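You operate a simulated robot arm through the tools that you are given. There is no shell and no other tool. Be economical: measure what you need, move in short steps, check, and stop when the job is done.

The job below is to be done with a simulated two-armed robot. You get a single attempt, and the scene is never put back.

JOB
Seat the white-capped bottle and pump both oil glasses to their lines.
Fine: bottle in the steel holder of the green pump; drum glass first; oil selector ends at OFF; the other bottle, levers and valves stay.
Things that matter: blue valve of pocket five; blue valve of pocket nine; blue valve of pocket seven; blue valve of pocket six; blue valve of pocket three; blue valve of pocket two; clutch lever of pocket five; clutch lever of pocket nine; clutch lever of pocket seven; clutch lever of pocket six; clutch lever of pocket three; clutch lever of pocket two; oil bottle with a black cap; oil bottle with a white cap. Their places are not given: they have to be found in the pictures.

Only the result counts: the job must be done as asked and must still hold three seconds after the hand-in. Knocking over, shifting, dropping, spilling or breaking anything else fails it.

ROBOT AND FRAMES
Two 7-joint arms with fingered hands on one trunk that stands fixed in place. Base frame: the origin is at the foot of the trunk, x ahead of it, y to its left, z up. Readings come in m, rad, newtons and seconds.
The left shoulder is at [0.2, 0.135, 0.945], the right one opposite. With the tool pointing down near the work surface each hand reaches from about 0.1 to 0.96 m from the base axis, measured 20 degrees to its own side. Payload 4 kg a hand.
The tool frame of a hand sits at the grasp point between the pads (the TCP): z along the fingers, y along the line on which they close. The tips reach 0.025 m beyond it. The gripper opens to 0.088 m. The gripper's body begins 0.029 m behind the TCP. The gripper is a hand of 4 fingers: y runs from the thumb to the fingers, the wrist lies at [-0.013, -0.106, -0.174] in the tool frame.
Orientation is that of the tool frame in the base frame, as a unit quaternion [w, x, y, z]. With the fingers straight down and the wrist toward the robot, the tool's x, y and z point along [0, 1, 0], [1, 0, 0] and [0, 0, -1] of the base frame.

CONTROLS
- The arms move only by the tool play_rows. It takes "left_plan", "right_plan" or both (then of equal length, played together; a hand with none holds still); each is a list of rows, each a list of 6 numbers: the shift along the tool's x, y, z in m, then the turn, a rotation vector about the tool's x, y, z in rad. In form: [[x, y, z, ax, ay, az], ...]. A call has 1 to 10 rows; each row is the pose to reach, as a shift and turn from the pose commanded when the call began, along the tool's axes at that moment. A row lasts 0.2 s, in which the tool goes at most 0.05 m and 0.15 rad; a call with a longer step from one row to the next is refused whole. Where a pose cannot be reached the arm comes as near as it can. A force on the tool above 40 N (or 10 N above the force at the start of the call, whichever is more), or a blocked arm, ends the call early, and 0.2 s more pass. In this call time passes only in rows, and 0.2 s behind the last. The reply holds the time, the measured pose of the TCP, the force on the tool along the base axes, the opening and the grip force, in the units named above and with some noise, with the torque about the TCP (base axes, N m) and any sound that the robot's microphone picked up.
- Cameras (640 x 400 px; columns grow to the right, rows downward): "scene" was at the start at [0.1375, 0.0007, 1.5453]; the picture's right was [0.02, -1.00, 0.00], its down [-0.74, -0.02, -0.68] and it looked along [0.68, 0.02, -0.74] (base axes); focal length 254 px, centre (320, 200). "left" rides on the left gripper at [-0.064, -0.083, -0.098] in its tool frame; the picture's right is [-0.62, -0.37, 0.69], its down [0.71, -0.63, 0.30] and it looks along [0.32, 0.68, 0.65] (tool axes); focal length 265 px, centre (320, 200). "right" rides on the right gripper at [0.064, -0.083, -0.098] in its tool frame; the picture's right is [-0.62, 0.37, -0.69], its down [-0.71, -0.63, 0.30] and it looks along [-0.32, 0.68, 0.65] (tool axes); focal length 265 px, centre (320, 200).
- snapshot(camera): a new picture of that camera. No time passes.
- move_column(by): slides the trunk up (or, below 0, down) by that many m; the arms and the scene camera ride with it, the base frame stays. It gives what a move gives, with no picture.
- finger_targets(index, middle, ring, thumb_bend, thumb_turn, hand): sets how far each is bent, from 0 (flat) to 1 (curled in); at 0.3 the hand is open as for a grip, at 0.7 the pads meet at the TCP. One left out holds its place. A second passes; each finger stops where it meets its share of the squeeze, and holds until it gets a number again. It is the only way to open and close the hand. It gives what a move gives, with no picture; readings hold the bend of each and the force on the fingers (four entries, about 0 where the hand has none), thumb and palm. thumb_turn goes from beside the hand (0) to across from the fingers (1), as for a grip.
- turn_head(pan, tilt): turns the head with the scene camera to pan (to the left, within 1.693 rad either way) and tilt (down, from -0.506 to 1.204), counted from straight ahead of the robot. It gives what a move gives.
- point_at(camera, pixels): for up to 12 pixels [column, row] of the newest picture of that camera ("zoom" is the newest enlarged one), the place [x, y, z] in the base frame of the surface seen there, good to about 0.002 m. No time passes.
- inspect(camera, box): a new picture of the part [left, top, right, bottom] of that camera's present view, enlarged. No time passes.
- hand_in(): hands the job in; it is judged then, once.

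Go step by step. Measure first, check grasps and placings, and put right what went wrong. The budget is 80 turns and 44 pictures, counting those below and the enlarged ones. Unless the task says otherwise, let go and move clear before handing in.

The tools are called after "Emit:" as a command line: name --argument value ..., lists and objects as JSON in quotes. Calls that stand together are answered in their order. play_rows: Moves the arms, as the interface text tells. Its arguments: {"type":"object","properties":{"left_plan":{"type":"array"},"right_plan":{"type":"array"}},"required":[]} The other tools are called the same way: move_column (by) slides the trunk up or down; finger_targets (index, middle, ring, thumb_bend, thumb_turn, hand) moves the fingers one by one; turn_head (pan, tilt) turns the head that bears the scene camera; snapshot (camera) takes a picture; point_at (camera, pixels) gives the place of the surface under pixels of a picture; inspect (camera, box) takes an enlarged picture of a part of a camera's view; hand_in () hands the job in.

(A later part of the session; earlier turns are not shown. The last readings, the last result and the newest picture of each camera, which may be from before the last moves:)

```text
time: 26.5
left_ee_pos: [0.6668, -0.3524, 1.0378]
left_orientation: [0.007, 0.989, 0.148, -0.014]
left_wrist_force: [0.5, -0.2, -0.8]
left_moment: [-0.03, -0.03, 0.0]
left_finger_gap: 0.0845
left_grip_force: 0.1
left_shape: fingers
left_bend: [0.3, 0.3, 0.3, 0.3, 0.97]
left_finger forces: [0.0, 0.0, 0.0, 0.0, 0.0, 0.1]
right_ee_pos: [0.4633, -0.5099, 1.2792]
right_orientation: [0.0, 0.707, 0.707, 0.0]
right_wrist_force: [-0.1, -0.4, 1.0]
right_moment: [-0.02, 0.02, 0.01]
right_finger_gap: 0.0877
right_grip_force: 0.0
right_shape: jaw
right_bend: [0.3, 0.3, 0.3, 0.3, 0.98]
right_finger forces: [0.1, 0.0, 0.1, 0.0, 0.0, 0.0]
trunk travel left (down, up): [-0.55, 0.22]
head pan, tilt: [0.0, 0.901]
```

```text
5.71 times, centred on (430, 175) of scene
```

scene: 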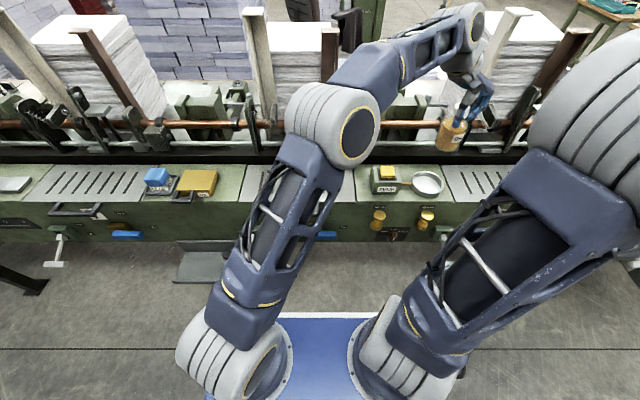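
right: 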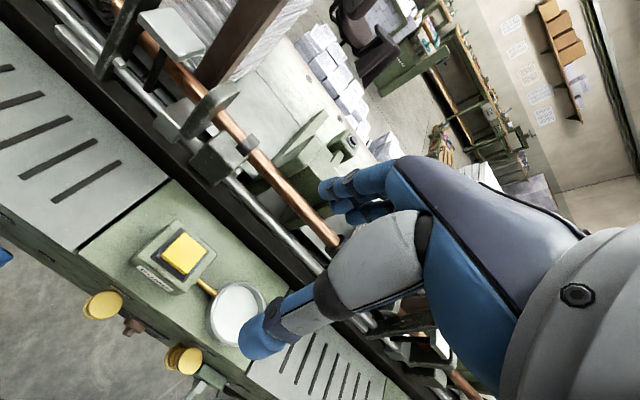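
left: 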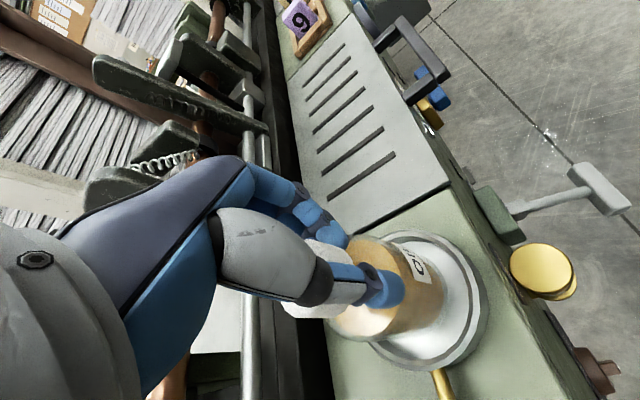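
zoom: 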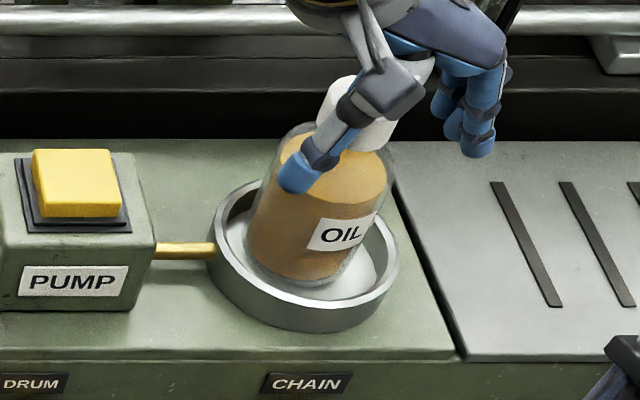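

The bottle stands upright and released in the holder. I raise the left hand straight up.

Emit:
play_rows --left_plan '[[-0.0008, 0.0002, -0.025, 0, 0, 0], [-0.0015, 0.0004, -0.05, 0, 0, 0], [-0.0023, 0.0006, -0.08, 0, 0, 0], [-0.0035, 0.001, -0.12, 0, 0, 0], [-0.0047, 0.0013, -0.16, 0, 0, 0], [-0.0058, 0.0016, -0.2, 0, 0, 0]]'

Emit:
play_rows --left_plan '[[-0.0382, -0.0116, 0, 0, 0, 0], [-0.0765, -0.0233, 0, 0, 0, 0], [-0.1147, -0.035, 0, 0, 0, 0], [-0.153, -0.0466, 0, 0, 0, 0], [-0.191, -0.058, 0, 0, 0, 0], [-0.181, -0.094, 0, 0, 0, 0], [-0.171, -0.13, 0, 0, 0, 0], [-0.16, -0.166, 0, 0, 0, 0], [-0.148, -0.204, 0, 0, 0, 0]]'

Emit:
snapshot --camera "scene"

```text
time: 27.9
left_ee_pos: [0.6676, -0.3506, 1.2379]
left_orientation: [0.007, 0.989, 0.147, -0.015]
left_wrist_force: [0.5, 0.0, 0.3]
left_moment: [-0.04, 0.01, 0.02]
left_finger_gap: 0.0846
left_grip_force: 0.0
left_shape: fingers
left_bend: [0.3, 0.3, 0.3, 0.3, 0.97]
left_finger forces: [0.0, 0.0, 0.0, 0.0, 0.1, 0.0]
right_ee_pos: [0.4632, -0.5109, 1.2805]
right_orientation: [0.0, 0.707, 0.707, 0.0]
right_wrist_force: [0.9, 0.2, -1.0]
right_moment: [0.01, 0.02, -0.02]
right_finger_gap: 0.0875
right_grip_force: 0.0
right_shape: jaw
right_bend: [0.3, 0.3, 0.3, 0.3, 0.98]
right_finger forces: [0.0, 0.0, 0.0, 0.0, 0.0, 0.1]
trunk travel left (down, up): [-0.55, 0.22]
head pan, tilt: [0.0, 0.901]
```

```text
time: 29.9
left_ee_pos: [0.4653, -0.2001, 1.239]
left_orientation: [0.007, 0.989, 0.146, -0.014]
left_wrist_force: [0.1, -0.4, 0.0]
left_moment: [0.0, -0.03, -0.01]
left_finger_gap: 0.0846
left_grip_force: 0.0
left_shape: fingers
left_bend: [0.3, 0.3, 0.3, 0.3, 0.97]
left_finger forces: [0.1, 0.0, 0.0, 0.0, 0.0, 0.1]
right_ee_pos: [0.4625, -0.5115, 1.2792]
right_orientation: [0.0, 0.707, 0.707, 0.0]
right_wrist_force: [0.1, 0.2, -0.9]
right_moment: [0.01, 0.0, 0.0]
right_finger_gap: 0.0875
right_grip_force: 0.1
right_shape: jaw
right_bend: [0.3, 0.3, 0.3, 0.3, 0.98]
right_finger forces: [0.1, 0.0, 0.0, 0.0, 0.0, 0.0]
trunk travel left (down, up): [-0.55, 0.22]
head pan, tilt: [0.0, 0.901]
```

```text
18 pictures are left
```

scene: 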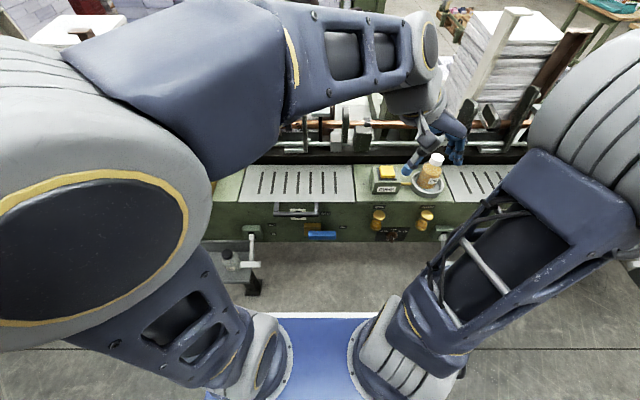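

Bottle stays put in the holder. I need a careful close look at the selector and the glass levels before choosing how to turn it.

Emit:
inspect --camera "scene" --box '[366, 205, 438, 250]'

Emit:
point_at --camera "zoom" --pixels '[[215, 235], [228, 262], [226, 275], [222, 290], [220, 305], [216, 325], [200, 270], [250, 270], [190, 290], [240, 300], [235, 275], [212, 290]]'

```text
8.89 times, centred on (402, 228) of scene
```

zoom: 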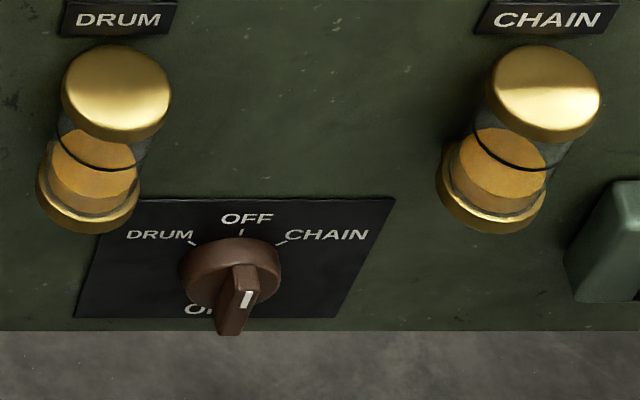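

```text
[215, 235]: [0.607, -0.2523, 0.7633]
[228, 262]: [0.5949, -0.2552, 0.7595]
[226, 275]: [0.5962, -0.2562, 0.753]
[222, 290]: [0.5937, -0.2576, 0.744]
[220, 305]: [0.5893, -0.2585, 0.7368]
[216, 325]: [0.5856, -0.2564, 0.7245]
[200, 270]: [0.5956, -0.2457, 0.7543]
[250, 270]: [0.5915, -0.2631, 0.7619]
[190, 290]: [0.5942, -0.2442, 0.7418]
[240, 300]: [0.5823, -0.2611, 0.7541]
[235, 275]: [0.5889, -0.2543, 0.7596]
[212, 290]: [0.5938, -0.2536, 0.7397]
```

Both glasses' amber is below the black line, and the selector bar (axis ≈ y -0.258, z 0.742) with its white mark up reads OFF. I'll turn it by pinching with the left hand held horizontal; first I pitch that hand.

Emit:
play_rows --left_plan '[[0.004, 0.001, 0, 0, 0.15, 0], [0.008, 0.0025, 0, 0, 0.3, 0], [0.012, 0.004, 0, 0, 0.45, 0], [0.016, 0.005, 0, 0, 0.6, 0], [0.02, 0.006, 0, 0, 0.75, 0], [0.024, 0.007, 0, 0, 0.9, 0], [0.028, 0.0085, 0, 0, 1.05, 0], [0.032, 0.01, 0, 0, 1.2, 0], [0.036, 0.011, 0, 0, 1.35, 0], [0.04, 0.012, 0, 0, 1.5, 0]]'

```text
time: 31.8
left_ee_pos: [0.5283, -0.1858, 1.2074]
left_orientation: [-0.019, 0.896, 0.149, 0.418]
left_wrist_force: [-1.1, 0.8, 0.9]
left_moment: [0.0, -0.02, -0.01]
left_finger_gap: 0.0849
left_grip_force: 0.0
left_shape: fingers
left_bend: [0.3, 0.3, 0.3, 0.3, 0.97]
left_finger forces: [0.0, 0.0, 0.1, 0.1, 0.0, 0.1]
right_ee_pos: [0.4649, -0.51, 1.2802]
right_orientation: [0.0, 0.707, 0.707, 0.0]
right_wrist_force: [0.3, -0.2, 0.0]
right_moment: [0.03, 0.03, -0.03]
right_finger_gap: 0.0876
right_grip_force: 0.1
right_shape: jaw
right_bend: [0.3, 0.3, 0.3, 0.3, 0.98]
right_finger forces: [0.1, 0.0, 0.1, 0.0, 0.1, 0.0]
trunk travel left (down, up): [-0.55, 0.22]
head pan, tilt: [0.0, 0.901]
stopped in row 9 (left hand): the arm was blocked; the commanded pose is now the measured one
```

The left arm was blocked at about 50° pitch. I look to see by what.

Emit:
snapshot --camera "scene"

```text
16 pictures are left
```

scene: 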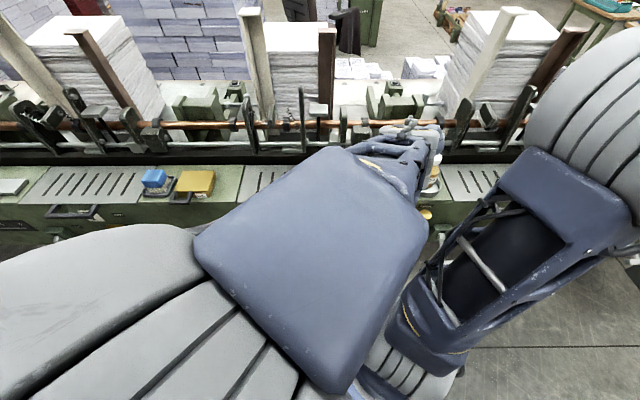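

The left elbow is very high near the head. I bring the hand down with this pitch; lower down the arm should unfold.

Emit:
play_rows --left_plan '[[-0.0347, -0.002, 0.021, 0, 0, 0], [-0.0694, -0.0041, 0.042, 0, 0, 0], [-0.104, -0.006, 0.063, 0, 0, 0], [-0.139, -0.008, 0.084, 0, 0, 0], [-0.1735, -0.01, 0.105, 0, 0, 0], [-0.208, -0.0123, 0.126, 0, 0, 0], [-0.243, -0.0144, 0.147, 0, 0, 0], [-0.278, -0.0164, 0.168, 0, 0, 0], [-0.312, -0.0185, 0.189, 0, 0, 0], [-0.347, -0.0205, 0.21, 0, 0, 0]]'

```text
time: 32.3
left_ee_pos: [0.5304, -0.1805, 1.1518]
left_orientation: [0.035, 0.923, 0.179, 0.34]
left_wrist_force: [-0.5, -0.7, 0.0]
left_moment: [-0.01, -0.01, 0.01]
left_finger_gap: 0.0845
left_grip_force: 0.0
left_shape: fingers
left_bend: [0.3, 0.3, 0.3, 0.3, 0.97]
left_finger forces: [0.0, 0.1, 0.1, 0.0, 0.1, 0.1]
right_ee_pos: [0.4634, -0.5098, 1.2791]
right_orientation: [0.0, 0.707, 0.707, 0.0]
right_wrist_force: [0.1, 0.4, 0.0]
right_moment: [-0.01, 0.02, 0.0]
right_finger_gap: 0.0879
right_grip_force: 0.2
right_shape: jaw
right_bend: [0.3, 0.3, 0.3, 0.3, 0.98]
right_finger forces: [0.0, 0.0, 0.1, 0.0, 0.0, 0.0]
trunk travel left (down, up): [-0.55, 0.22]
head pan, tilt: [0.0, 0.901]
stopped in row 2 (left hand): the arm was blocked; the commanded pose is now the measured one
```

The left forearm seems blocked against the raised right arm. Better split: left hand (vertical) works the pump button, right hand turns the selector. I un-pitch the left hand and take it above the button.

Emit:
play_rows --left_plan '[[0.017, 0.01, 0.007, 0.024, -0.1, 0.011], [0.035, 0.02, 0.014, 0.047, -0.201, 0.0226], [0.052, 0.029, 0.0207, 0.071, -0.302, 0.034], [0.069, 0.039, 0.0276, 0.095, -0.402, 0.045], [0.087, 0.049, 0.0345, 0.119, -0.503, 0.056], [0.104, 0.058, 0.0414, 0.142, -0.603, 0.068], [0.121, 0.068, 0.0483, 0.166, -0.704, 0.079]]'

Emit:
finger_targets --hand "left" --index 0.7 --middle 0.7 --ring 0.7 --thumb_bend 0.7

Emit:
finger_targets --hand "right" --index 1.0 --middle 0.6 --ring 1.0 --thumb_bend 0.3

Emit:
snapshot --camera "right"

```text
time: 33.9
left_ee_pos: [0.6683, -0.1992, 1.2013]
left_orientation: [0.005, 0.989, 0.147, -0.014]
left_wrist_force: [0.7, -0.4, -0.1]
left_moment: [-0.01, -0.01, 0.01]
left_finger_gap: 0.0847
left_grip_force: 0.1
left_shape: fingers
left_bend: [0.3, 0.3, 0.3, 0.3, 0.98]
left_finger forces: [0.1, 0.1, 0.0, 0.0, 0.1, 0.1]
left hand out of reach, approached as far as the arm can: row 2, 3, 4
right_ee_pos: [0.4621, -0.5107, 1.2802]
right_orientation: [-0.001, 0.707, 0.707, 0.0]
right_wrist_force: [0.3, -0.6, -0.8]
right_moment: [-0.02, -0.04, 0.0]
right_finger_gap: 0.0876
right_grip_force: 0.1
right_shape: jaw
right_bend: [0.3, 0.3, 0.3, 0.3, 0.98]
right_finger forces: [0.1, 0.1, 0.0, 0.0, 0.0, 0.1]
trunk travel left (down, up): [-0.55, 0.22]
head pan, tilt: [0.0, 0.901]
```

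```text
time: 34.9
left_ee_pos: [0.6662, -0.2003, 1.202]
left_orientation: [0.006, 0.989, 0.147, -0.014]
left_wrist_force: [1.1, -0.2, -0.2]
left_moment: [0.01, 0.0, -0.01]
left_finger_gap: 0.0
left_grip_force: 0.2
left_shape: fingers
left_bend: [0.7, 0.7, 0.7, 0.7, 0.98]
left_finger forces: [0.1, 0.1, 0.0, 0.0, 0.0, 0.0]
right_ee_pos: [0.4629, -0.5097, 1.2805]
right_orientation: [0.0, 0.707, 0.707, 0.0]
right_wrist_force: [-0.7, 0.1, 0.0]
right_moment: [0.01, -0.01, 0.01]
right_finger_gap: 0.0878
right_grip_force: 0.1
right_shape: jaw
right_bend: [0.3, 0.3, 0.3, 0.3, 0.98]
right_finger forces: [0.0, 0.1, 0.0, 0.0, 0.1, 0.0]
trunk travel left (down, up): [-0.55, 0.22]
head pan, tilt: [0.0, 0.901]
```

```text
time: 35.9
left_ee_pos: [0.667, -0.2001, 1.201]
left_orientation: [0.005, 0.989, 0.147, -0.013]
left_wrist_force: [-0.6, 0.7, -0.2]
left_moment: [0.01, 0.0, -0.02]
left_finger_gap: 0.0
left_grip_force: 0.2
left_shape: fingers
left_bend: [0.7, 0.7, 0.7, 0.7, 0.98]
left_finger forces: [0.1, 0.0, 0.0, 0.1, 0.1, 0.1]
right_ee_pos: [0.4635, -0.5096, 1.2801]
right_orientation: [0.0, 0.707, 0.708, 0.0]
right_wrist_force: [0.7, 0.2, -0.5]
right_moment: [-0.02, -0.01, 0.01]
right_finger_gap: 0.0525
right_grip_force: 0.0
right_shape: fingers
right_bend: [1.0, 0.6, 1.0, 0.3, 0.98]
right_finger forces: [0.0, 0.0, 0.0, 0.0, 0.0, 0.0]
trunk travel left (down, up): [-0.55, 0.22]
head pan, tilt: [0.0, 0.901]
```

```text
15 pictures are left
```

right: 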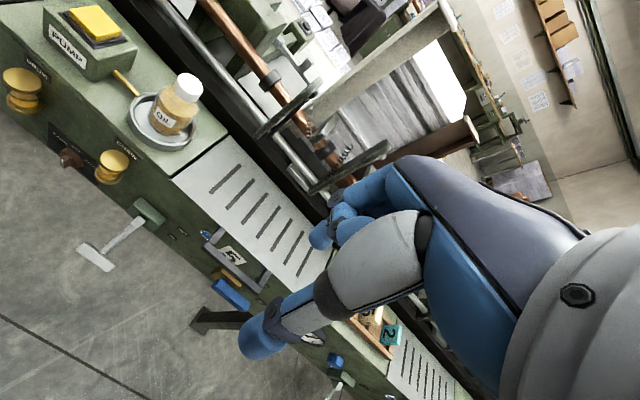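

The right index and ring are curled; pinching middle and thumb gives a known poke tip at the TCP. I set that and measure the tips.

Emit:
finger_targets --hand "right" --middle 0.7 --thumb_bend 0.7

Emit:
inspect --camera "right" --box '[220, 150, 420, 300]'

```text
time: 36.9
left_ee_pos: [0.6673, -0.199, 1.2017]
left_orientation: [0.005, 0.989, 0.147, -0.014]
left_wrist_force: [0.2, 0.3, 0.1]
left_moment: [-0.04, -0.02, -0.01]
left_finger_gap: 0.0
left_grip_force: 0.1
left_shape: fingers
left_bend: [0.7, 0.7, 0.7, 0.7, 0.98]
left_finger forces: [0.0, 0.1, 0.1, 0.0, 0.0, 0.0]
right_ee_pos: [0.463, -0.5113, 1.2796]
right_orientation: [0.0, 0.707, 0.707, 0.0]
right_wrist_force: [0.1, 0.0, -0.9]
right_moment: [0.0, 0.0, 0.03]
right_finger_gap: 0.0366
right_grip_force: 0.1
right_shape: fingers
right_bend: [1.0, 0.7, 1.0, 0.7, 0.98]
right_finger forces: [0.0, 0.0, 0.1, 0.0, 0.0, 0.0]
trunk travel left (down, up): [-0.55, 0.22]
head pan, tilt: [0.0, 0.901]
```

```text
2.67 times, centred on (320, 225) of right
```

zoom: 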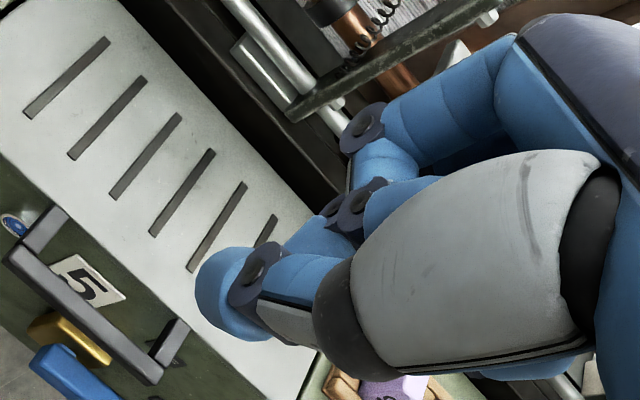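

Emit:
point_at --camera "zoom" --pixels '[[205, 295], [235, 280], [235, 325], [235, 255], [255, 270], [300, 235], [330, 245], [375, 165], [370, 190], [380, 205]]'

```text
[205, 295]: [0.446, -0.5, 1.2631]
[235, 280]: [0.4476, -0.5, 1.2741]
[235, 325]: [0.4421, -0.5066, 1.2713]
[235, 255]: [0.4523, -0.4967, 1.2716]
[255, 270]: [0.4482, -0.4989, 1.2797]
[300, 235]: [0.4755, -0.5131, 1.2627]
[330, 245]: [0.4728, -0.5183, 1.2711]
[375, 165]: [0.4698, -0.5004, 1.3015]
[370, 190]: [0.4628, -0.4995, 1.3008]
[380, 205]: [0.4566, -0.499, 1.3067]
```

The pinch tip is at about y −0.507±0.01 (stick 0.02 wide), curled fingers 0.04 behind. I raise the trunk 0.15 to give the right arm room in front of the panel, then pitch the right hand forward.

Emit:
move_column --by 0.15

Emit:
play_rows --right_plan '[[0.0, 0, 0.03, -0.12, 0, 0], [0.0, 0, 0.06, -0.24, 0, 0], [0.0, 0, 0.09, -0.36, 0, 0], [0.0, 0, 0.12, -0.48, 0, 0], [0, 0, 0.15, -0.6, 0, 0], [0, 0, 0.18, -0.72, 0, 0], [0, 0, 0.21, -0.84, 0, 0], [0, 0, 0.24, -0.96, 0, 0], [0, 0, 0.27, -1.08, 0, 0], [0, 0, 0.3, -1.2, 0, 0]]'

```text
time: 38.6
left_ee_pos: [0.6675, -0.1991, 1.3514]
left_orientation: [0.006, 0.989, 0.146, -0.014]
left_wrist_force: [-0.7, 0.0, 0.3]
left_moment: [-0.02, -0.03, -0.01]
left_finger_gap: 0.0001
left_grip_force: 0.0
left_shape: fingers
left_bend: [0.7, 0.7, 0.7, 0.7, 0.98]
left_finger forces: [0.1, 0.1, 0.0, 0.1, 0.0, 0.1]
right_ee_pos: [0.464, -0.5121, 1.43]
right_orientation: [0.0, 0.707, 0.707, -0.001]
right_wrist_force: [-0.1, -0.4, -0.3]
right_moment: [-0.04, 0.02, 0.0]
right_finger_gap: 0.0365
right_grip_force: 0.0
right_shape: fingers
right_bend: [1.0, 0.7, 1.0, 0.7, 0.98]
right_finger forces: [0.0, 0.0, 0.1, 0.0, 0.1, 0.1]
trunk travel left (down, up): [-0.7, 0.07]
head pan, tilt: [0.0, 0.901]
```

```text
time: 40.9
left_ee_pos: [0.6676, -0.1989, 1.3501]
left_orientation: [0.005, 0.989, 0.148, -0.013]
left_wrist_force: [-0.3, 0.2, 0.1]
left_moment: [-0.04, 0.0, 0.01]
left_finger_gap: 0.0003
left_grip_force: 0.0
left_shape: fingers
left_bend: [0.7, 0.7, 0.7, 0.7, 0.98]
left_finger forces: [0.0, 0.0, 0.0, 0.0, 0.1, 0.0]
right_ee_pos: [0.4642, -0.5112, 1.1295]
right_orientation: [0.399, 0.583, 0.584, 0.399]
right_wrist_force: [-0.5, -0.5, 0.0]
right_moment: [-0.02, -0.02, 0.0]
right_finger_gap: 0.0366
right_grip_force: 0.0
right_shape: fingers
right_bend: [1.0, 0.7, 1.0, 0.7, 0.98]
right_finger forces: [0.0, 0.0, 0.0, 0.0, 0.0, 0.0]
trunk travel left (down, up): [-0.7, 0.07]
head pan, tilt: [0.0, 0.901]
```

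Pitched fine. I bring the right hand to in front of the panel (x 0.50, y −0.278), coming down clear of the clutch lever.

Emit:
play_rows --right_plan '[[0.039, -0.018, 0.0134, 0, 0, 0], [0.078, -0.036, 0.0269, 0, 0, 0], [0.117, -0.054, 0.0403, 0, 0, 0], [0.155, -0.072, 0.0537, 0, 0, 0], [0.194, -0.09, 0.067, 0, 0, 0], [0.233, -0.108, 0.0806, 0, 0, 0], [0.233, -0.148, 0.096, 0, 0, 0], [0.233, -0.188, 0.112, 0, 0, 0], [0.233, -0.228, 0.1273, 0, 0, 0], [0.233, -0.268, 0.143, 0, 0, 0]]'

Emit:
play_rows --right_plan '[[0, -0.035, 0.0135, 0, 0, 0], [0, -0.067, 0.0256, 0, 0, 0], [0, -0.067, 0.0256, 0, 0, 0]]'

Emit:
snapshot --camera "scene"

```text
time: 42.6
left_ee_pos: [0.6664, -0.1979, 1.3522]
left_orientation: [0.005, 0.989, 0.148, -0.013]
left_wrist_force: [0.0, -0.4, 0.2]
left_moment: [0.01, -0.02, 0.0]
left_finger_gap: 0.0
left_grip_force: 0.0
left_shape: fingers
left_bend: [0.7, 0.7, 0.7, 0.7, 0.98]
left_finger forces: [0.0, 0.1, 0.0, 0.0, 0.1, 0.0]
right_ee_pos: [0.6623, -0.4072, 0.953]
right_orientation: [0.411, 0.571, 0.578, 0.414]
right_wrist_force: [-5.4, 3.4, 32.9]
right_moment: [0.22, 1.1, -0.07]
right_finger_gap: 0.0346
right_grip_force: 16.5
right_shape: fingers
right_bend: [1.0, 0.7, 1.0, 0.69, 0.97]
right_finger forces: [0.0, 0.0, 0.1, 0.0, 33.2, 0.1]
right hand out of reach, approached as far as the arm can: row 1, 2, 3, 4, 5, 6, 7, 8
trunk travel left (down, up): [-0.7, 0.07]
head pan, tilt: [0.0, 0.901]
stopped in row 8 (right hand): the force on the tool passed its limit at 115 N (the readings are from after the stop); the commanded pose is now the measured one
```

```text
time: 42.9
left_ee_pos: [0.6668, -0.1974, 1.3522]
left_orientation: [0.005, 0.989, 0.147, -0.013]
left_wrist_force: [-0.2, 0.9, 0.0]
left_moment: [-0.02, 0.01, 0.02]
left_finger_gap: 0.0
left_grip_force: 0.0
left_shape: fingers
left_bend: [0.7, 0.7, 0.7, 0.7, 0.98]
left_finger forces: [0.0, 0.0, 0.0, 0.0, 0.0, 0.1]
right_ee_pos: [0.664, -0.4082, 0.9549]
right_orientation: [0.414, 0.568, 0.576, 0.418]
right_wrist_force: [-5.8, 4.1, 29.2]
right_moment: [0.24, 1.04, -0.11]
right_finger_gap: 0.0347
right_grip_force: 14.9
right_shape: fingers
right_bend: [1.0, 0.7, 1.0, 0.69, 0.97]
right_finger forces: [0.0, 0.0, 0.1, 0.1, 29.5, 0.0]
trunk travel left (down, up): [-0.7, 0.07]
head pan, tilt: [0.0, 0.901]
stopped in row 1 (right hand): the force on the tool passed its limit at 64 N (the readings are from after the stop); the commanded pose is now the measured one
```

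```text
13 pictures are left
```

scene: 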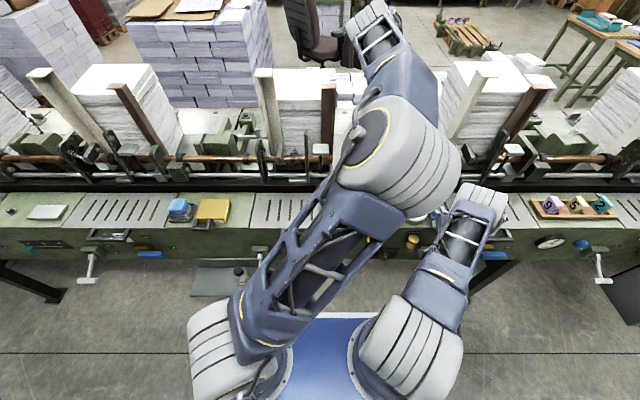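

The right arm could not fold as asked and ended pressing its thumb on the table top at (0.66,−0.41,0.953) with ~30 N. I lift it straight up at once.

Emit:
play_rows --right_plan '[[0, 0.028, -0.009, 0, 0, 0], [0, 0.057, -0.018, 0, 0, 0], [0, 0.095, -0.03, 0, 0, 0], [0, 0.133, -0.042, 0, 0, 0]]'

Emit:
snapshot --camera "right"

```text
time: 43.9
left_ee_pos: [0.6679, -0.2008, 1.3506]
left_orientation: [0.004, 0.989, 0.147, -0.013]
left_wrist_force: [0.1, 0.7, 0.6]
left_moment: [-0.01, 0.03, 0.02]
left_finger_gap: 0.0
left_grip_force: 0.0
left_shape: fingers
left_bend: [0.7, 0.7, 0.7, 0.7, 0.98]
left_finger forces: [0.0, 0.1, 0.0, 0.0, 0.0, 0.0]
right_ee_pos: [0.6664, -0.4089, 1.0895]
right_orientation: [0.41, 0.571, 0.577, 0.415]
right_wrist_force: [0.3, 0.6, 0.4]
right_moment: [-0.01, -0.01, -0.04]
right_finger_gap: 0.0366
right_grip_force: 0.1
right_shape: fingers
right_bend: [1.0, 0.7, 1.0, 0.7, 0.97]
right_finger forces: [0.0, 0.0, 0.0, 0.0, 0.1, 0.0]
right hand out of reach, approached as far as the arm can: row 1
trunk travel left (down, up): [-0.7, 0.07]
head pan, tilt: [0.0, 0.901]
```

```text
12 pictures are left
```

right: 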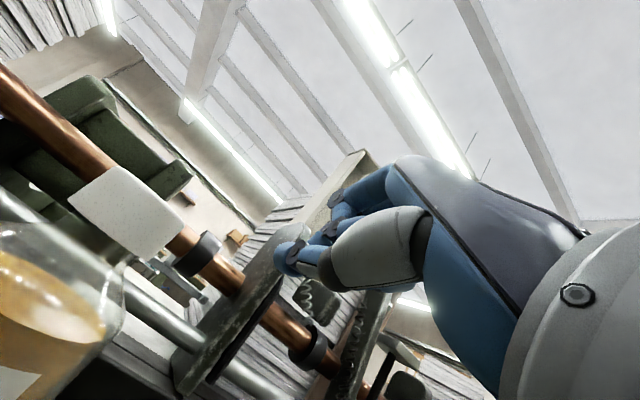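

Clear now; the bottle appears standing at the left edge. I check its position.

Emit:
point_at --camera "right" --pixels '[[60, 240], [100, 330], [40, 300], [70, 350], [15, 380], [110, 290]]'

```text
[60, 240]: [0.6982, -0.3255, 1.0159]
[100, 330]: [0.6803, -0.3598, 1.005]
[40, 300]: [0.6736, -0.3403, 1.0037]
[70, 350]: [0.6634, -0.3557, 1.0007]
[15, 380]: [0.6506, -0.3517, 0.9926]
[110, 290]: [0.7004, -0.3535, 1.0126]
```

The bottle is still centred in its holder (centre ≈(0.672,−0.333)). I retreat both arms: left sideways, right back to fingers-down, to try a better approach for the selector.

Emit:
play_rows --left_plan '[[0.011, -0.037, 0, 0, 0, 0], [0.023, -0.074, 0, 0, 0, 0], [0.034, -0.111, 0, 0, 0, 0], [0.045, -0.148, 0, 0, 0, 0], [0.057, -0.186, 0, 0, 0, 0], [0.068, -0.223, 0, 0, 0, 0], [0.08, -0.26, 0, 0, 0, 0], [0.091, -0.298, 0, 0, 0, 0], [0.102, -0.335, 0, 0, 0, 0]]' --right_plan '[[-0.0055, 0.015, -0.0152, 0.138, 0, 0], [-0.011, 0.03, -0.03, 0.276, 0, 0], [-0.0167, 0.045, -0.0455, 0.413, 0, 0], [-0.022, 0.06, -0.061, 0.551, 0, 0], [-0.028, 0.075, -0.076, 0.689, 0, 0], [-0.033, 0.09, -0.091, 0.827, 0, 0], [-0.039, 0.105, -0.106, 0.964, 0, 0], [-0.044, 0.12, -0.121, 1.102, 0, 0], [-0.05, 0.1345, -0.1365, 1.24, 0, 0]]'

```text
time: 45.9
left_ee_pos: [0.6226, 0.06, 1.3569]
left_orientation: [0.005, 0.989, 0.147, -0.014]
left_wrist_force: [0.3, -1.1, -0.2]
left_moment: [-0.04, 0.01, -0.01]
left_finger_gap: 0.0
left_grip_force: 0.1
left_shape: fingers
left_bend: [0.7, 0.7, 0.7, 0.7, 0.98]
left_finger forces: [0.1, 0.1, 0.1, 0.0, 0.0, 0.1]
left hand out of reach, approached as far as the arm can: row 6, 7, 8, 9
right_ee_pos: [0.5791, -0.4603, 1.2605]
right_orientation: [0.002, 0.704, 0.71, 0.001]
right_wrist_force: [0.8, -0.7, 0.2]
right_moment: [0.0, 0.01, 0.01]
right_finger_gap: 0.0368
right_grip_force: 0.0
right_shape: fingers
right_bend: [1.0, 0.7, 1.0, 0.7, 0.97]
right_finger forces: [0.1, 0.0, 0.0, 0.0, 0.0, 0.1]
trunk travel left (down, up): [-0.7, 0.07]
head pan, tilt: [0.0, 0.901]
```

Both clear. Now I yaw the right hand (wrist to the right) and come to about (0.50,−0.35,1.15).

Emit:
play_rows --right_plan '[[0.012, -0.009, 0.012, 0, 0, -0.144], [0.024, -0.018, 0.024, 0, 0, -0.289], [0.037, -0.027, 0.037, 0, 0, -0.433], [0.049, -0.036, 0.049, 0, 0, -0.578], [0.061, -0.044, 0.061, 0, 0, -0.722], [0.073, -0.053, 0.073, 0, 0, -0.867], [0.086, -0.062, 0.086, 0, 0, -1.011], [0.098, -0.071, 0.098, 0, 0, -1.156], [0.11, -0.08, 0.11, 0, 0, -1.3]]'

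```text
time: 47.9
left_ee_pos: [0.6214, 0.0616, 1.3564]
left_orientation: [0.004, 0.989, 0.146, -0.013]
left_wrist_force: [0.4, 0.5, -0.4]
left_moment: [-0.02, -0.01, 0.02]
left_finger_gap: 0.0001
left_grip_force: 0.0
left_shape: fingers
left_bend: [0.7, 0.7, 0.7, 0.7, 0.98]
left_finger forces: [0.0, 0.0, 0.0, 0.1, 0.1, 0.1]
right_ee_pos: [0.4994, -0.3514, 1.1501]
right_orientation: [0.004, 0.129, 0.992, 0.0]
right_wrist_force: [-0.2, 0.5, -0.1]
right_moment: [-0.01, 0.01, 0.01]
right_finger_gap: 0.0367
right_grip_force: 0.1
right_shape: fingers
right_bend: [1.0, 0.7, 1.0, 0.7, 0.97]
right_finger forces: [0.1, 0.0, 0.1, 0.0, 0.0, 0.0]
trunk travel left (down, up): [-0.7, 0.07]
head pan, tilt: [0.0, 0.901]
```

Good. Next, pitch by 0.75 rad while descending to z 1.0.

Emit:
play_rows --right_plan '[[0.0038, 0.0077, 0.025, 0, -0.125, 0], [0.0075, 0.0153, 0.05, 0, -0.25, 0], [0.0113, 0.023, 0.075, 0, -0.375, 0], [0.015, 0.0307, 0.1, 0, -0.5, 0], [0.0188, 0.0383, 0.125, 0, -0.625, 0], [0.0225, 0.046, 0.15, 0, -0.75, 0]]'

```text
time: 49.3
left_ee_pos: [0.6229, 0.0615, 1.3564]
left_orientation: [0.005, 0.989, 0.147, -0.013]
left_wrist_force: [-0.5, -0.7, -0.3]
left_moment: [0.01, 0.01, 0.0]
left_finger_gap: 0.0
left_grip_force: 0.0
left_shape: fingers
left_bend: [0.7, 0.7, 0.7, 0.7, 0.98]
left_finger forces: [0.0, 0.0, 0.0, 0.1, 0.1, 0.0]
right_ee_pos: [0.4907, -0.2988, 0.9989]
right_orientation: [0.367, 0.121, 0.921, -0.047]
right_wrist_force: [0.5, 1.1, -0.5]
right_moment: [0.01, 0.01, 0.03]
right_finger_gap: 0.0364
right_grip_force: 0.1
right_shape: fingers
right_bend: [1.0, 0.7, 1.0, 0.7, 0.97]
right_finger forces: [0.0, 0.1, 0.0, 0.0, 0.0, 0.1]
trunk travel left (down, up): [-0.7, 0.07]
head pan, tilt: [0.0, 0.901]
```

Works well. I open middle and thumb to straddle width and descend in front of the selector to z≈0.80.

Emit:
finger_targets --hand "right" --middle 0.53 --thumb_bend 0.53

Emit:
play_rows --right_plan '[[0.027, 0.0076, 0.029, 0, 0, 0], [0.055, 0.015, 0.058, 0, 0, 0], [0.082, 0.023, 0.087, 0, 0, 0], [0.11, 0.03, 0.116, 0, 0, 0], [0.137, 0.038, 0.145, 0, 0, 0]]'

Emit:
inspect --camera "scene" --box '[330, 170, 490, 270]'

```text
time: 50.3
left_ee_pos: [0.6227, 0.0605, 1.3565]
left_orientation: [0.005, 0.989, 0.146, -0.013]
left_wrist_force: [0.0, -0.3, 0.2]
left_moment: [0.02, 0.05, -0.01]
left_finger_gap: 0.0
left_grip_force: 0.1
left_shape: fingers
left_bend: [0.7, 0.7, 0.7, 0.7, 0.98]
left_finger forces: [0.0, 0.0, 0.0, 0.0, 0.0, 0.0]
right_ee_pos: [0.4906, -0.2989, 0.999]
right_orientation: [0.366, 0.12, 0.921, -0.047]
right_wrist_force: [-0.2, -0.5, 0.3]
right_moment: [0.01, -0.02, 0.01]
right_finger_gap: 0.0426
right_grip_force: 0.0
right_shape: fingers
right_bend: [1.0, 0.53, 1.0, 0.53, 0.97]
right_finger forces: [0.0, 0.1, 0.0, 0.0, 0.1, 0.0]
trunk travel left (down, up): [-0.7, 0.07]
head pan, tilt: [0.0, 0.901]
```

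```text
time: 51.5
left_ee_pos: [0.6221, 0.0608, 1.3561]
left_orientation: [0.005, 0.989, 0.147, -0.013]
left_wrist_force: [-0.1, 1.2, 0.5]
left_moment: [0.01, -0.03, 0.0]
left_finger_gap: 0.0002
left_grip_force: 0.0
left_shape: fingers
left_bend: [0.7, 0.7, 0.7, 0.7, 0.98]
left_finger forces: [0.1, 0.0, 0.1, 0.1, 0.0, 0.1]
right_ee_pos: [0.5027, -0.2632, 0.7999]
right_orientation: [0.367, 0.121, 0.921, -0.047]
right_wrist_force: [-1.3, 0.2, -0.2]
right_moment: [-0.02, -0.01, -0.01]
right_finger_gap: 0.043
right_grip_force: 0.0
right_shape: fingers
right_bend: [1.0, 0.53, 1.0, 0.53, 0.97]
right_finger forces: [0.0, 0.1, 0.0, 0.0, 0.0, 0.0]
trunk travel left (down, up): [-0.7, 0.07]
head pan, tilt: [0.0, 0.901]
```

```text
4.00 times, centred on (410, 220) of scene
```

zoom: 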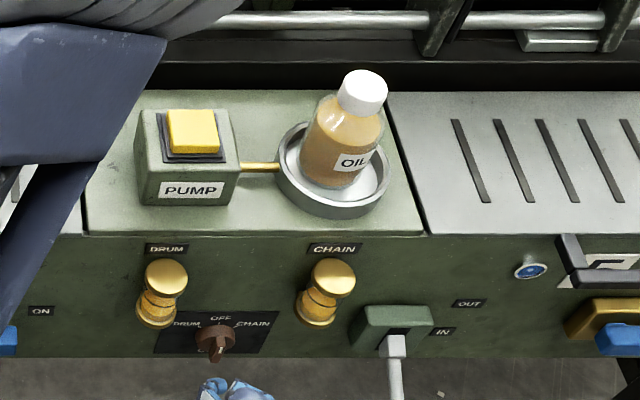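

Everything is intact and the view is clear: bottle seated, selector at OFF, hand at zoom (230,390). I advance to straddle the upper half of the selector bar.

Emit:
play_rows --right_plan '[[-0.0085, 0.0087, 0.0218, 0, 0, 0], [-0.017, 0.0175, 0.0436, 0, 0, 0], [-0.0212, 0.0218, 0.0545, 0, 0, 0], [-0.0254, 0.0262, 0.0654, 0, 0, 0]]'

Emit:
inspect --camera "scene" --box '[360, 225, 424, 265]'

```text
time: 52.5
left_ee_pos: [0.6218, 0.0605, 1.3565]
left_orientation: [0.005, 0.989, 0.147, -0.014]
left_wrist_force: [-0.5, 0.0, -0.1]
left_moment: [-0.02, 0.01, -0.01]
left_finger_gap: 0.0002
left_grip_force: 0.1
left_shape: fingers
left_bend: [0.7, 0.7, 0.7, 0.7, 0.98]
left_finger forces: [0.0, 0.0, 0.0, 0.0, 0.0, 0.0]
right_ee_pos: [0.5695, -0.2545, 0.7687]
right_orientation: [0.367, 0.121, 0.921, -0.047]
right_wrist_force: [-0.1, 0.2, 0.0]
right_moment: [0.01, 0.0, 0.0]
right_finger_gap: 0.043
right_grip_force: 0.0
right_shape: fingers
right_bend: [1.0, 0.53, 1.0, 0.53, 0.97]
right_finger forces: [0.1, 0.1, 0.0, 0.1, 0.0, 0.1]
trunk travel left (down, up): [-0.7, 0.07]
head pan, tilt: [0.0, 0.901]
```

```text
10.00 times, centred on (392, 245) of scene
```

zoom: 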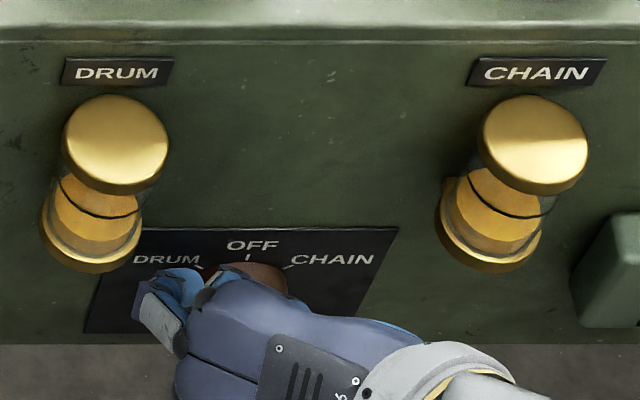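

Hand straddles the knob without contact. I push the bar's top to the left (thumb side pushing) in small steps toward DRUM, listening for sounds.

Emit:
play_rows --right_plan '[[0.0015, 0.0077, -0.0014, 0, 0, 0], [0.0026, 0.0135, -0.0025, 0, 0, 0], [0.0032, 0.0164, -0.003, 0, 0, 0], [0.0038, 0.0193, -0.0035, 0, 0, 0], [0.0041, 0.0212, -0.0038, 0, 0, 0]]'

```text
time: 53.7
left_ee_pos: [0.6214, 0.0611, 1.3566]
left_orientation: [0.004, 0.989, 0.147, -0.013]
left_wrist_force: [-0.2, -0.3, -0.5]
left_moment: [-0.01, -0.06, 0.01]
left_finger_gap: 0.0001
left_grip_force: 0.1
left_shape: fingers
left_bend: [0.7, 0.7, 0.7, 0.7, 0.98]
left_finger forces: [0.0, 0.1, 0.0, 0.0, 0.0, 0.0]
right_ee_pos: [0.5687, -0.2313, 0.7704]
right_orientation: [0.367, 0.12, 0.921, -0.047]
right_wrist_force: [0.1, -0.1, -0.6]
right_moment: [0.0, 0.04, -0.02]
right_finger_gap: 0.0428
right_grip_force: 0.2
right_shape: fingers
right_bend: [1.0, 0.53, 1.0, 0.53, 0.97]
right_finger forces: [0.0, 0.0, 0.1, 0.1, 0.0, 0.1]
trunk travel left (down, up): [-0.7, 0.07]
head pan, tilt: [0.0, 0.901]
```

No contact felt. I look with the right hand's camera at the tips and the bar.

Emit:
snapshot --camera "right"

```text
9 pictures are left
```

right: 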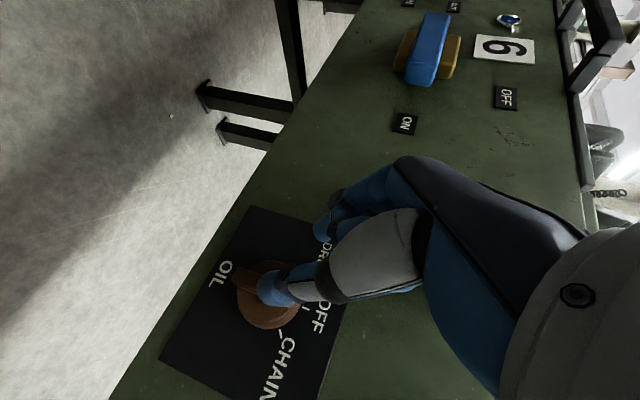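

Emit:
point_at --camera "right" --pixels '[[263, 288], [275, 278], [272, 298], [243, 270], [240, 280], [250, 275], [255, 310], [280, 318], [295, 315], [245, 295], [262, 265], [325, 222]]'

Emit:
inspect --camera "right" --box '[205, 230, 333, 330]'

```text
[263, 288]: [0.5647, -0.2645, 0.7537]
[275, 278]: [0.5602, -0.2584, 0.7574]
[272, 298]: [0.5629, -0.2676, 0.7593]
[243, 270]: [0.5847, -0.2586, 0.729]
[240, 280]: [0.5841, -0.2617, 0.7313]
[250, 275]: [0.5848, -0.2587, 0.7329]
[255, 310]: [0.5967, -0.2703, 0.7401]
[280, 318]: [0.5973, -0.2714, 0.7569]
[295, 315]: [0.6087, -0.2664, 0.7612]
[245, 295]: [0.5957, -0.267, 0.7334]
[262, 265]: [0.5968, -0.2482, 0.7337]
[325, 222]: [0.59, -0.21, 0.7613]
```

```text
4.00 times, centred on (269, 280) of right
```

zoom: 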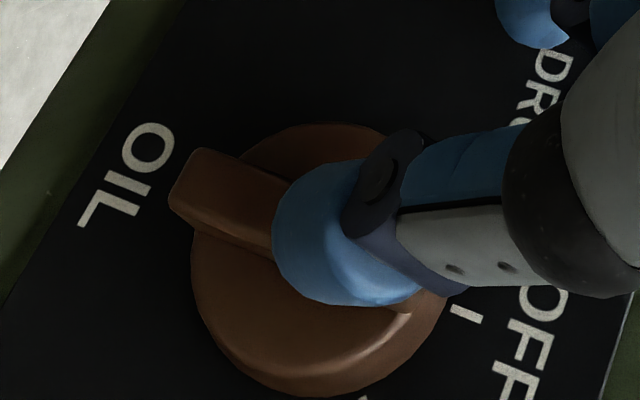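

The thumb tip is ~0.02 short (x 0.565) while the middle fingertip reaches x 0.59; the bar is still vertical, axis ≈(y −0.259, z 0.744). I'll use the slim middle fingertip: back out, move right of the bar and come in again.

Emit:
finger_targets --hand "right" --thumb_bend 0.6

Emit:
play_rows --right_plan '[[0.021, -0.0077, -0.02, 0, 0, 0], [0.0153, -0.042, -0.0127, 0, 0, 0], [0.0097, -0.0763, -0.0054, 0, 0, 0], [-0.001, -0.0725, 0.0046, 0, 0, 0], [-0.0113, -0.0686, 0.0146, 0, 0, 0]]'

Emit:
snapshot --camera "right"

```text
time: 54.7
left_ee_pos: [0.6217, 0.0605, 1.3569]
left_orientation: [0.005, 0.989, 0.146, -0.014]
left_wrist_force: [-1.1, -0.1, 0.1]
left_moment: [0.01, 0.0, 0.01]
left_finger_gap: 0.0
left_grip_force: 0.0
left_shape: fingers
left_bend: [0.7, 0.7, 0.7, 0.7, 0.98]
left_finger forces: [0.0, 0.0, 0.0, 0.1, 0.0, 0.0]
right_ee_pos: [0.5689, -0.2313, 0.7705]
right_orientation: [0.367, 0.121, 0.921, -0.047]
right_wrist_force: [-0.3, 0.0, -0.8]
right_moment: [0.01, 0.03, -0.01]
right_finger_gap: 0.0402
right_grip_force: 0.0
right_shape: fingers
right_bend: [1.0, 0.53, 1.0, 0.6, 0.97]
right_finger forces: [0.0, 0.1, 0.0, 0.0, 0.0, 0.1]
trunk travel left (down, up): [-0.7, 0.07]
head pan, tilt: [0.0, 0.901]
```

```text
time: 55.9
left_ee_pos: [0.6225, 0.0601, 1.3557]
left_orientation: [0.004, 0.989, 0.147, -0.014]
left_wrist_force: [-0.9, -0.1, 0.6]
left_moment: [-0.03, 0.02, 0.0]
left_finger_gap: 0.0001
left_grip_force: 0.0
left_shape: fingers
left_bend: [0.7, 0.7, 0.7, 0.7, 0.98]
left_finger forces: [0.0, 0.0, 0.0, 0.0, 0.0, 0.2]
right_ee_pos: [0.5705, -0.3034, 0.7669]
right_orientation: [0.367, 0.12, 0.921, -0.047]
right_wrist_force: [0.7, -0.2, 0.1]
right_moment: [0.01, -0.01, -0.01]
right_finger_gap: 0.0407
right_grip_force: 0.1
right_shape: fingers
right_bend: [1.0, 0.53, 1.0, 0.6, 0.97]
right_finger forces: [0.0, 0.1, 0.0, 0.0, 0.1, 0.0]
trunk travel left (down, up): [-0.7, 0.07]
head pan, tilt: [0.0, 0.901]
```

```text
7 pictures are left
```

right: 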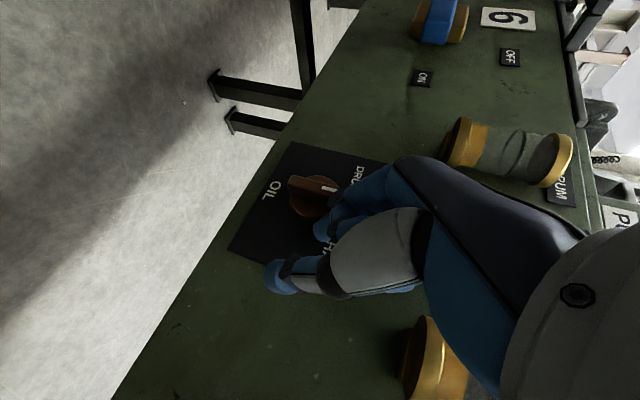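

The middle tip (320,228) is now right beside the bar's upper half (white mark at (335,188)). I measure tip and bar.

Emit:
point_at --camera "right" --pixels '[[322, 222], [320, 232], [328, 215], [318, 240], [334, 187], [325, 192], [295, 180], [292, 190], [318, 205], [310, 175], [338, 193], [330, 240]]'

```text
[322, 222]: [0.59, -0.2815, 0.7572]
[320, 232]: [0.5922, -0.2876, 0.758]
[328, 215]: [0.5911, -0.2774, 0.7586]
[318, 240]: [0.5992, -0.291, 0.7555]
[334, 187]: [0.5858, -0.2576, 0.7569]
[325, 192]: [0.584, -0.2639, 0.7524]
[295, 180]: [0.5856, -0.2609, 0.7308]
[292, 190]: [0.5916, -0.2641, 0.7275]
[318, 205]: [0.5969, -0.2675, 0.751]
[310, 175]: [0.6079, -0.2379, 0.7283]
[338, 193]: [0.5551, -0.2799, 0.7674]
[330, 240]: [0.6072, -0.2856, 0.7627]
```

Tip's left edge is at y −0.277, bar face at −0.264. I push left by 0.020 in small steps.

Emit:
play_rows --right_plan '[[0.0019, 0.0097, -0.0018, 0, 0, 0], [0.0026, 0.0135, -0.0025, 0, 0, 0], [0.003, 0.0155, -0.0028, 0, 0, 0], [0.0034, 0.0174, -0.0032, 0, 0, 0], [0.0038, 0.0193, -0.0035, 0, 0, 0]]'

```text
time: 57.1
left_ee_pos: [0.6224, 0.0601, 1.3553]
left_orientation: [0.005, 0.989, 0.148, -0.013]
left_wrist_force: [-0.2, -0.6, 1.1]
left_moment: [0.04, 0.04, 0.03]
left_finger_gap: 0.0
left_grip_force: 0.0
left_shape: fingers
left_bend: [0.7, 0.7, 0.7, 0.7, 0.98]
left_finger forces: [0.0, 0.2, 0.0, 0.1, 0.1, 0.0]
right_ee_pos: [0.5689, -0.2817, 0.7672]
right_orientation: [0.367, 0.121, 0.921, -0.047]
right_wrist_force: [-4.0, -4.6, 10.2]
right_moment: [0.14, -0.24, -0.04]
right_finger_gap: 0.0404
right_grip_force: 5.9
right_shape: fingers
right_bend: [1.0, 0.6, 1.0, 0.6, 0.97]
right_finger forces: [0.0, 12.4, 0.1, 0.0, 0.1, 0.0]
trunk travel left (down, up): [-0.7, 0.07]
head pan, tilt: [0.0, 0.901]
```

The finger yields (bend 0.53→0.60) under ~10 N. I actively extend the middle finger to drive the bar left.

Emit:
finger_targets --hand "right" --middle 0.45

Emit:
inspect --camera "right" --box '[220, 130, 380, 250]'

```text
time: 58.1
left_ee_pos: [0.6221, 0.0613, 1.3566]
left_orientation: [0.005, 0.989, 0.147, -0.013]
left_wrist_force: [-0.2, 0.5, 0.7]
left_moment: [0.02, -0.01, -0.02]
left_finger_gap: 0.0
left_grip_force: 0.0
left_shape: fingers
left_bend: [0.7, 0.7, 0.7, 0.7, 0.98]
left_finger forces: [0.0, 0.0, 0.0, 0.0, 0.0, 0.0]
right_ee_pos: [0.5696, -0.2831, 0.7674]
right_orientation: [0.366, 0.121, 0.921, -0.046]
right_wrist_force: [-8.4, -5.9, 10.4]
right_moment: [0.08, -0.21, -0.02]
right_finger_gap: 0.0402
right_grip_force: 7.0
right_shape: fingers
right_bend: [1.0, 0.55, 1.0, 0.6, 0.97]
right_finger forces: [0.0, 14.5, 0.1, 0.1, 0.0, 0.1]
trunk travel left (down, up): [-0.7, 0.07]
head pan, tilt: [0.0, 0.901]
```

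```text
3.33 times, centred on (300, 190) of right
```

zoom: 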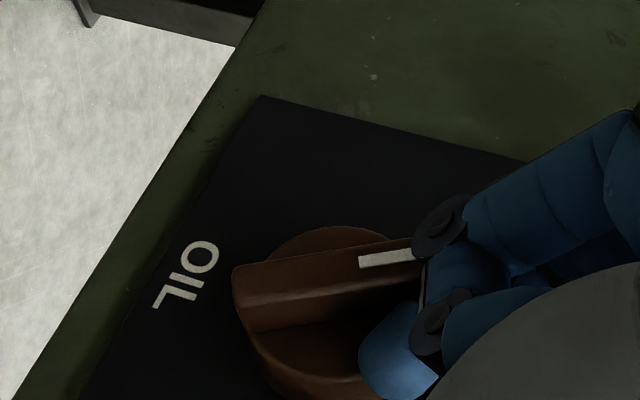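

The bar has tilted roughly 15–20° toward DRUM. I keep pushing left, backing off 2 mm from the disc.

Emit:
play_rows --right_plan '[[0.0022, 0.0038, -0.002, 0, 0, 0], [0.003, 0.0077, -0.0027, 0, 0, 0], [0.0037, 0.0116, -0.0034, 0, 0, 0], [0.0043, 0.0145, -0.004, 0, 0, 0]]'

```text
time: 59.1
left_ee_pos: [0.6202, 0.0604, 1.3569]
left_orientation: [0.005, 0.989, 0.147, -0.013]
left_wrist_force: [0.2, 0.4, 0.3]
left_moment: [-0.03, 0.0, -0.01]
left_finger_gap: 0.0
left_grip_force: 0.1
left_shape: fingers
left_bend: [0.7, 0.7, 0.7, 0.7, 0.98]
left_finger forces: [0.0, 0.1, 0.1, 0.1, 0.0, 0.1]
right_ee_pos: [0.567, -0.2678, 0.7658]
right_orientation: [0.366, 0.121, 0.921, -0.047]
right_wrist_force: [-6.3, -9.3, 5.7]
right_moment: [0.01, -0.07, -0.12]
right_finger_gap: 0.0403
right_grip_force: 8.9
right_shape: fingers
right_bend: [1.0, 0.57, 1.0, 0.6, 0.97]
right_finger forces: [0.1, 16.6, 0.1, 0.0, 0.1, 0.0]
trunk travel left (down, up): [-0.7, 0.07]
head pan, tilt: [0.0, 0.901]
```

The tip has advanced about 0.018 beyond first contact, enough for 45°. I back out and look from the scene camera.

Emit:
play_rows --right_plan '[[0.0, -0.008, 0.0, 0, 0, 0], [0.028, -0.018, -0.0266, 0, 0, 0], [0.056, -0.028, -0.053, 0, 0, 0]]'

Emit:
inspect --camera "scene" --box '[360, 215, 440, 265]'

```text
time: 59.9
left_ee_pos: [0.6214, 0.0612, 1.3565]
left_orientation: [0.004, 0.989, 0.147, -0.014]
left_wrist_force: [-0.3, 0.1, -0.4]
left_moment: [-0.02, -0.01, 0.0]
left_finger_gap: 0.0
left_grip_force: 0.2
left_shape: fingers
left_bend: [0.7, 0.7, 0.7, 0.7, 0.98]
left_finger forces: [0.1, 0.0, 0.0, 0.0, 0.0, 0.0]
right_ee_pos: [0.4852, -0.2735, 0.7676]
right_orientation: [0.367, 0.121, 0.921, -0.047]
right_wrist_force: [-0.5, 0.2, 0.1]
right_moment: [0.01, 0.0, 0.03]
right_finger_gap: 0.0403
right_grip_force: 0.1
right_shape: fingers
right_bend: [1.0, 0.45, 1.0, 0.6, 0.97]
right_finger forces: [0.0, 0.1, 0.1, 0.0, 0.0, 0.0]
trunk travel left (down, up): [-0.7, 0.07]
head pan, tilt: [0.0, 0.901]
```

```text
8.00 times, centred on (400, 240) of scene
```

zoom: 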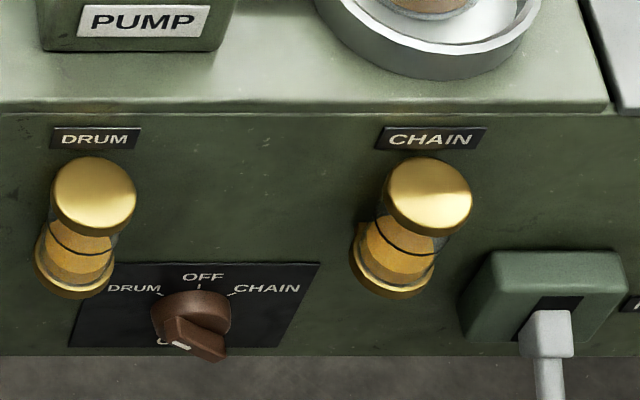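

The bar now points to the DRUM side with its white mark at (182,346). I measure its angle.

Emit:
point_at --camera "zoom" --pixels '[[175, 343], [182, 346], [190, 349], [218, 357], [160, 296], [200, 288], [233, 296], [155, 292], [224, 352]]'

```text
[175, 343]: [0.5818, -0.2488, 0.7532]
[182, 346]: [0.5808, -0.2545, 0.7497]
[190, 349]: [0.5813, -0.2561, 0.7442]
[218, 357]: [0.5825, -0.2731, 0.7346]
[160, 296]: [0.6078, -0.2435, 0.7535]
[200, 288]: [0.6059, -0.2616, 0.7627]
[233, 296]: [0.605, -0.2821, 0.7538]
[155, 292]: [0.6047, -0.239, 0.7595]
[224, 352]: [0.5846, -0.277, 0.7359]
```

The bar is at ~55° on DRUM (matching its tick). I bring the left hand's closed tips over the pump button.

Emit:
play_rows --left_plan '[[-0.0055, 0.0436, 0, 0, 0, 0], [-0.011, 0.0872, 0.001, 0, 0, 0], [-0.0164, 0.131, 0.002, 0, 0, 0], [-0.022, 0.1745, 0.002, 0, 0, 0], [-0.027, 0.218, 0.003, 0, 0, 0], [-0.0327, 0.2617, 0.003, 0, 0, 0], [-0.0313, 0.261, 0.053, 0, 0, 0], [-0.03, 0.261, 0.103, 0, 0, 0], [-0.0285, 0.26, 0.153, 0, 0, 0], [-0.027, 0.26, 0.203, 0, 0, 0]]'

```text
time: 62.1
left_ee_pos: [0.6668, -0.1998, 1.1545]
left_orientation: [0.005, 0.989, 0.148, -0.012]
left_wrist_force: [0.7, -1.1, 0.6]
left_moment: [0.02, 0.0, 0.02]
left_finger_gap: 0.0001
left_grip_force: 0.0
left_shape: fingers
left_bend: [0.7, 0.7, 0.7, 0.7, 0.98]
left_finger forces: [0.1, 0.0, 0.0, 0.0, 0.1, 0.0]
right_ee_pos: [0.4858, -0.2743, 0.7667]
right_orientation: [0.367, 0.121, 0.921, -0.047]
right_wrist_force: [0.3, -0.8, 0.7]
right_moment: [-0.01, 0.0, -0.01]
right_finger_gap: 0.0404
right_grip_force: 0.0
right_shape: fingers
right_bend: [1.0, 0.45, 1.0, 0.6, 0.97]
right_finger forces: [0.0, 0.1, 0.0, 0.0, 0.1, 0.0]
trunk travel left (down, up): [-0.7, 0.07]
head pan, tilt: [0.0, 0.901]
```

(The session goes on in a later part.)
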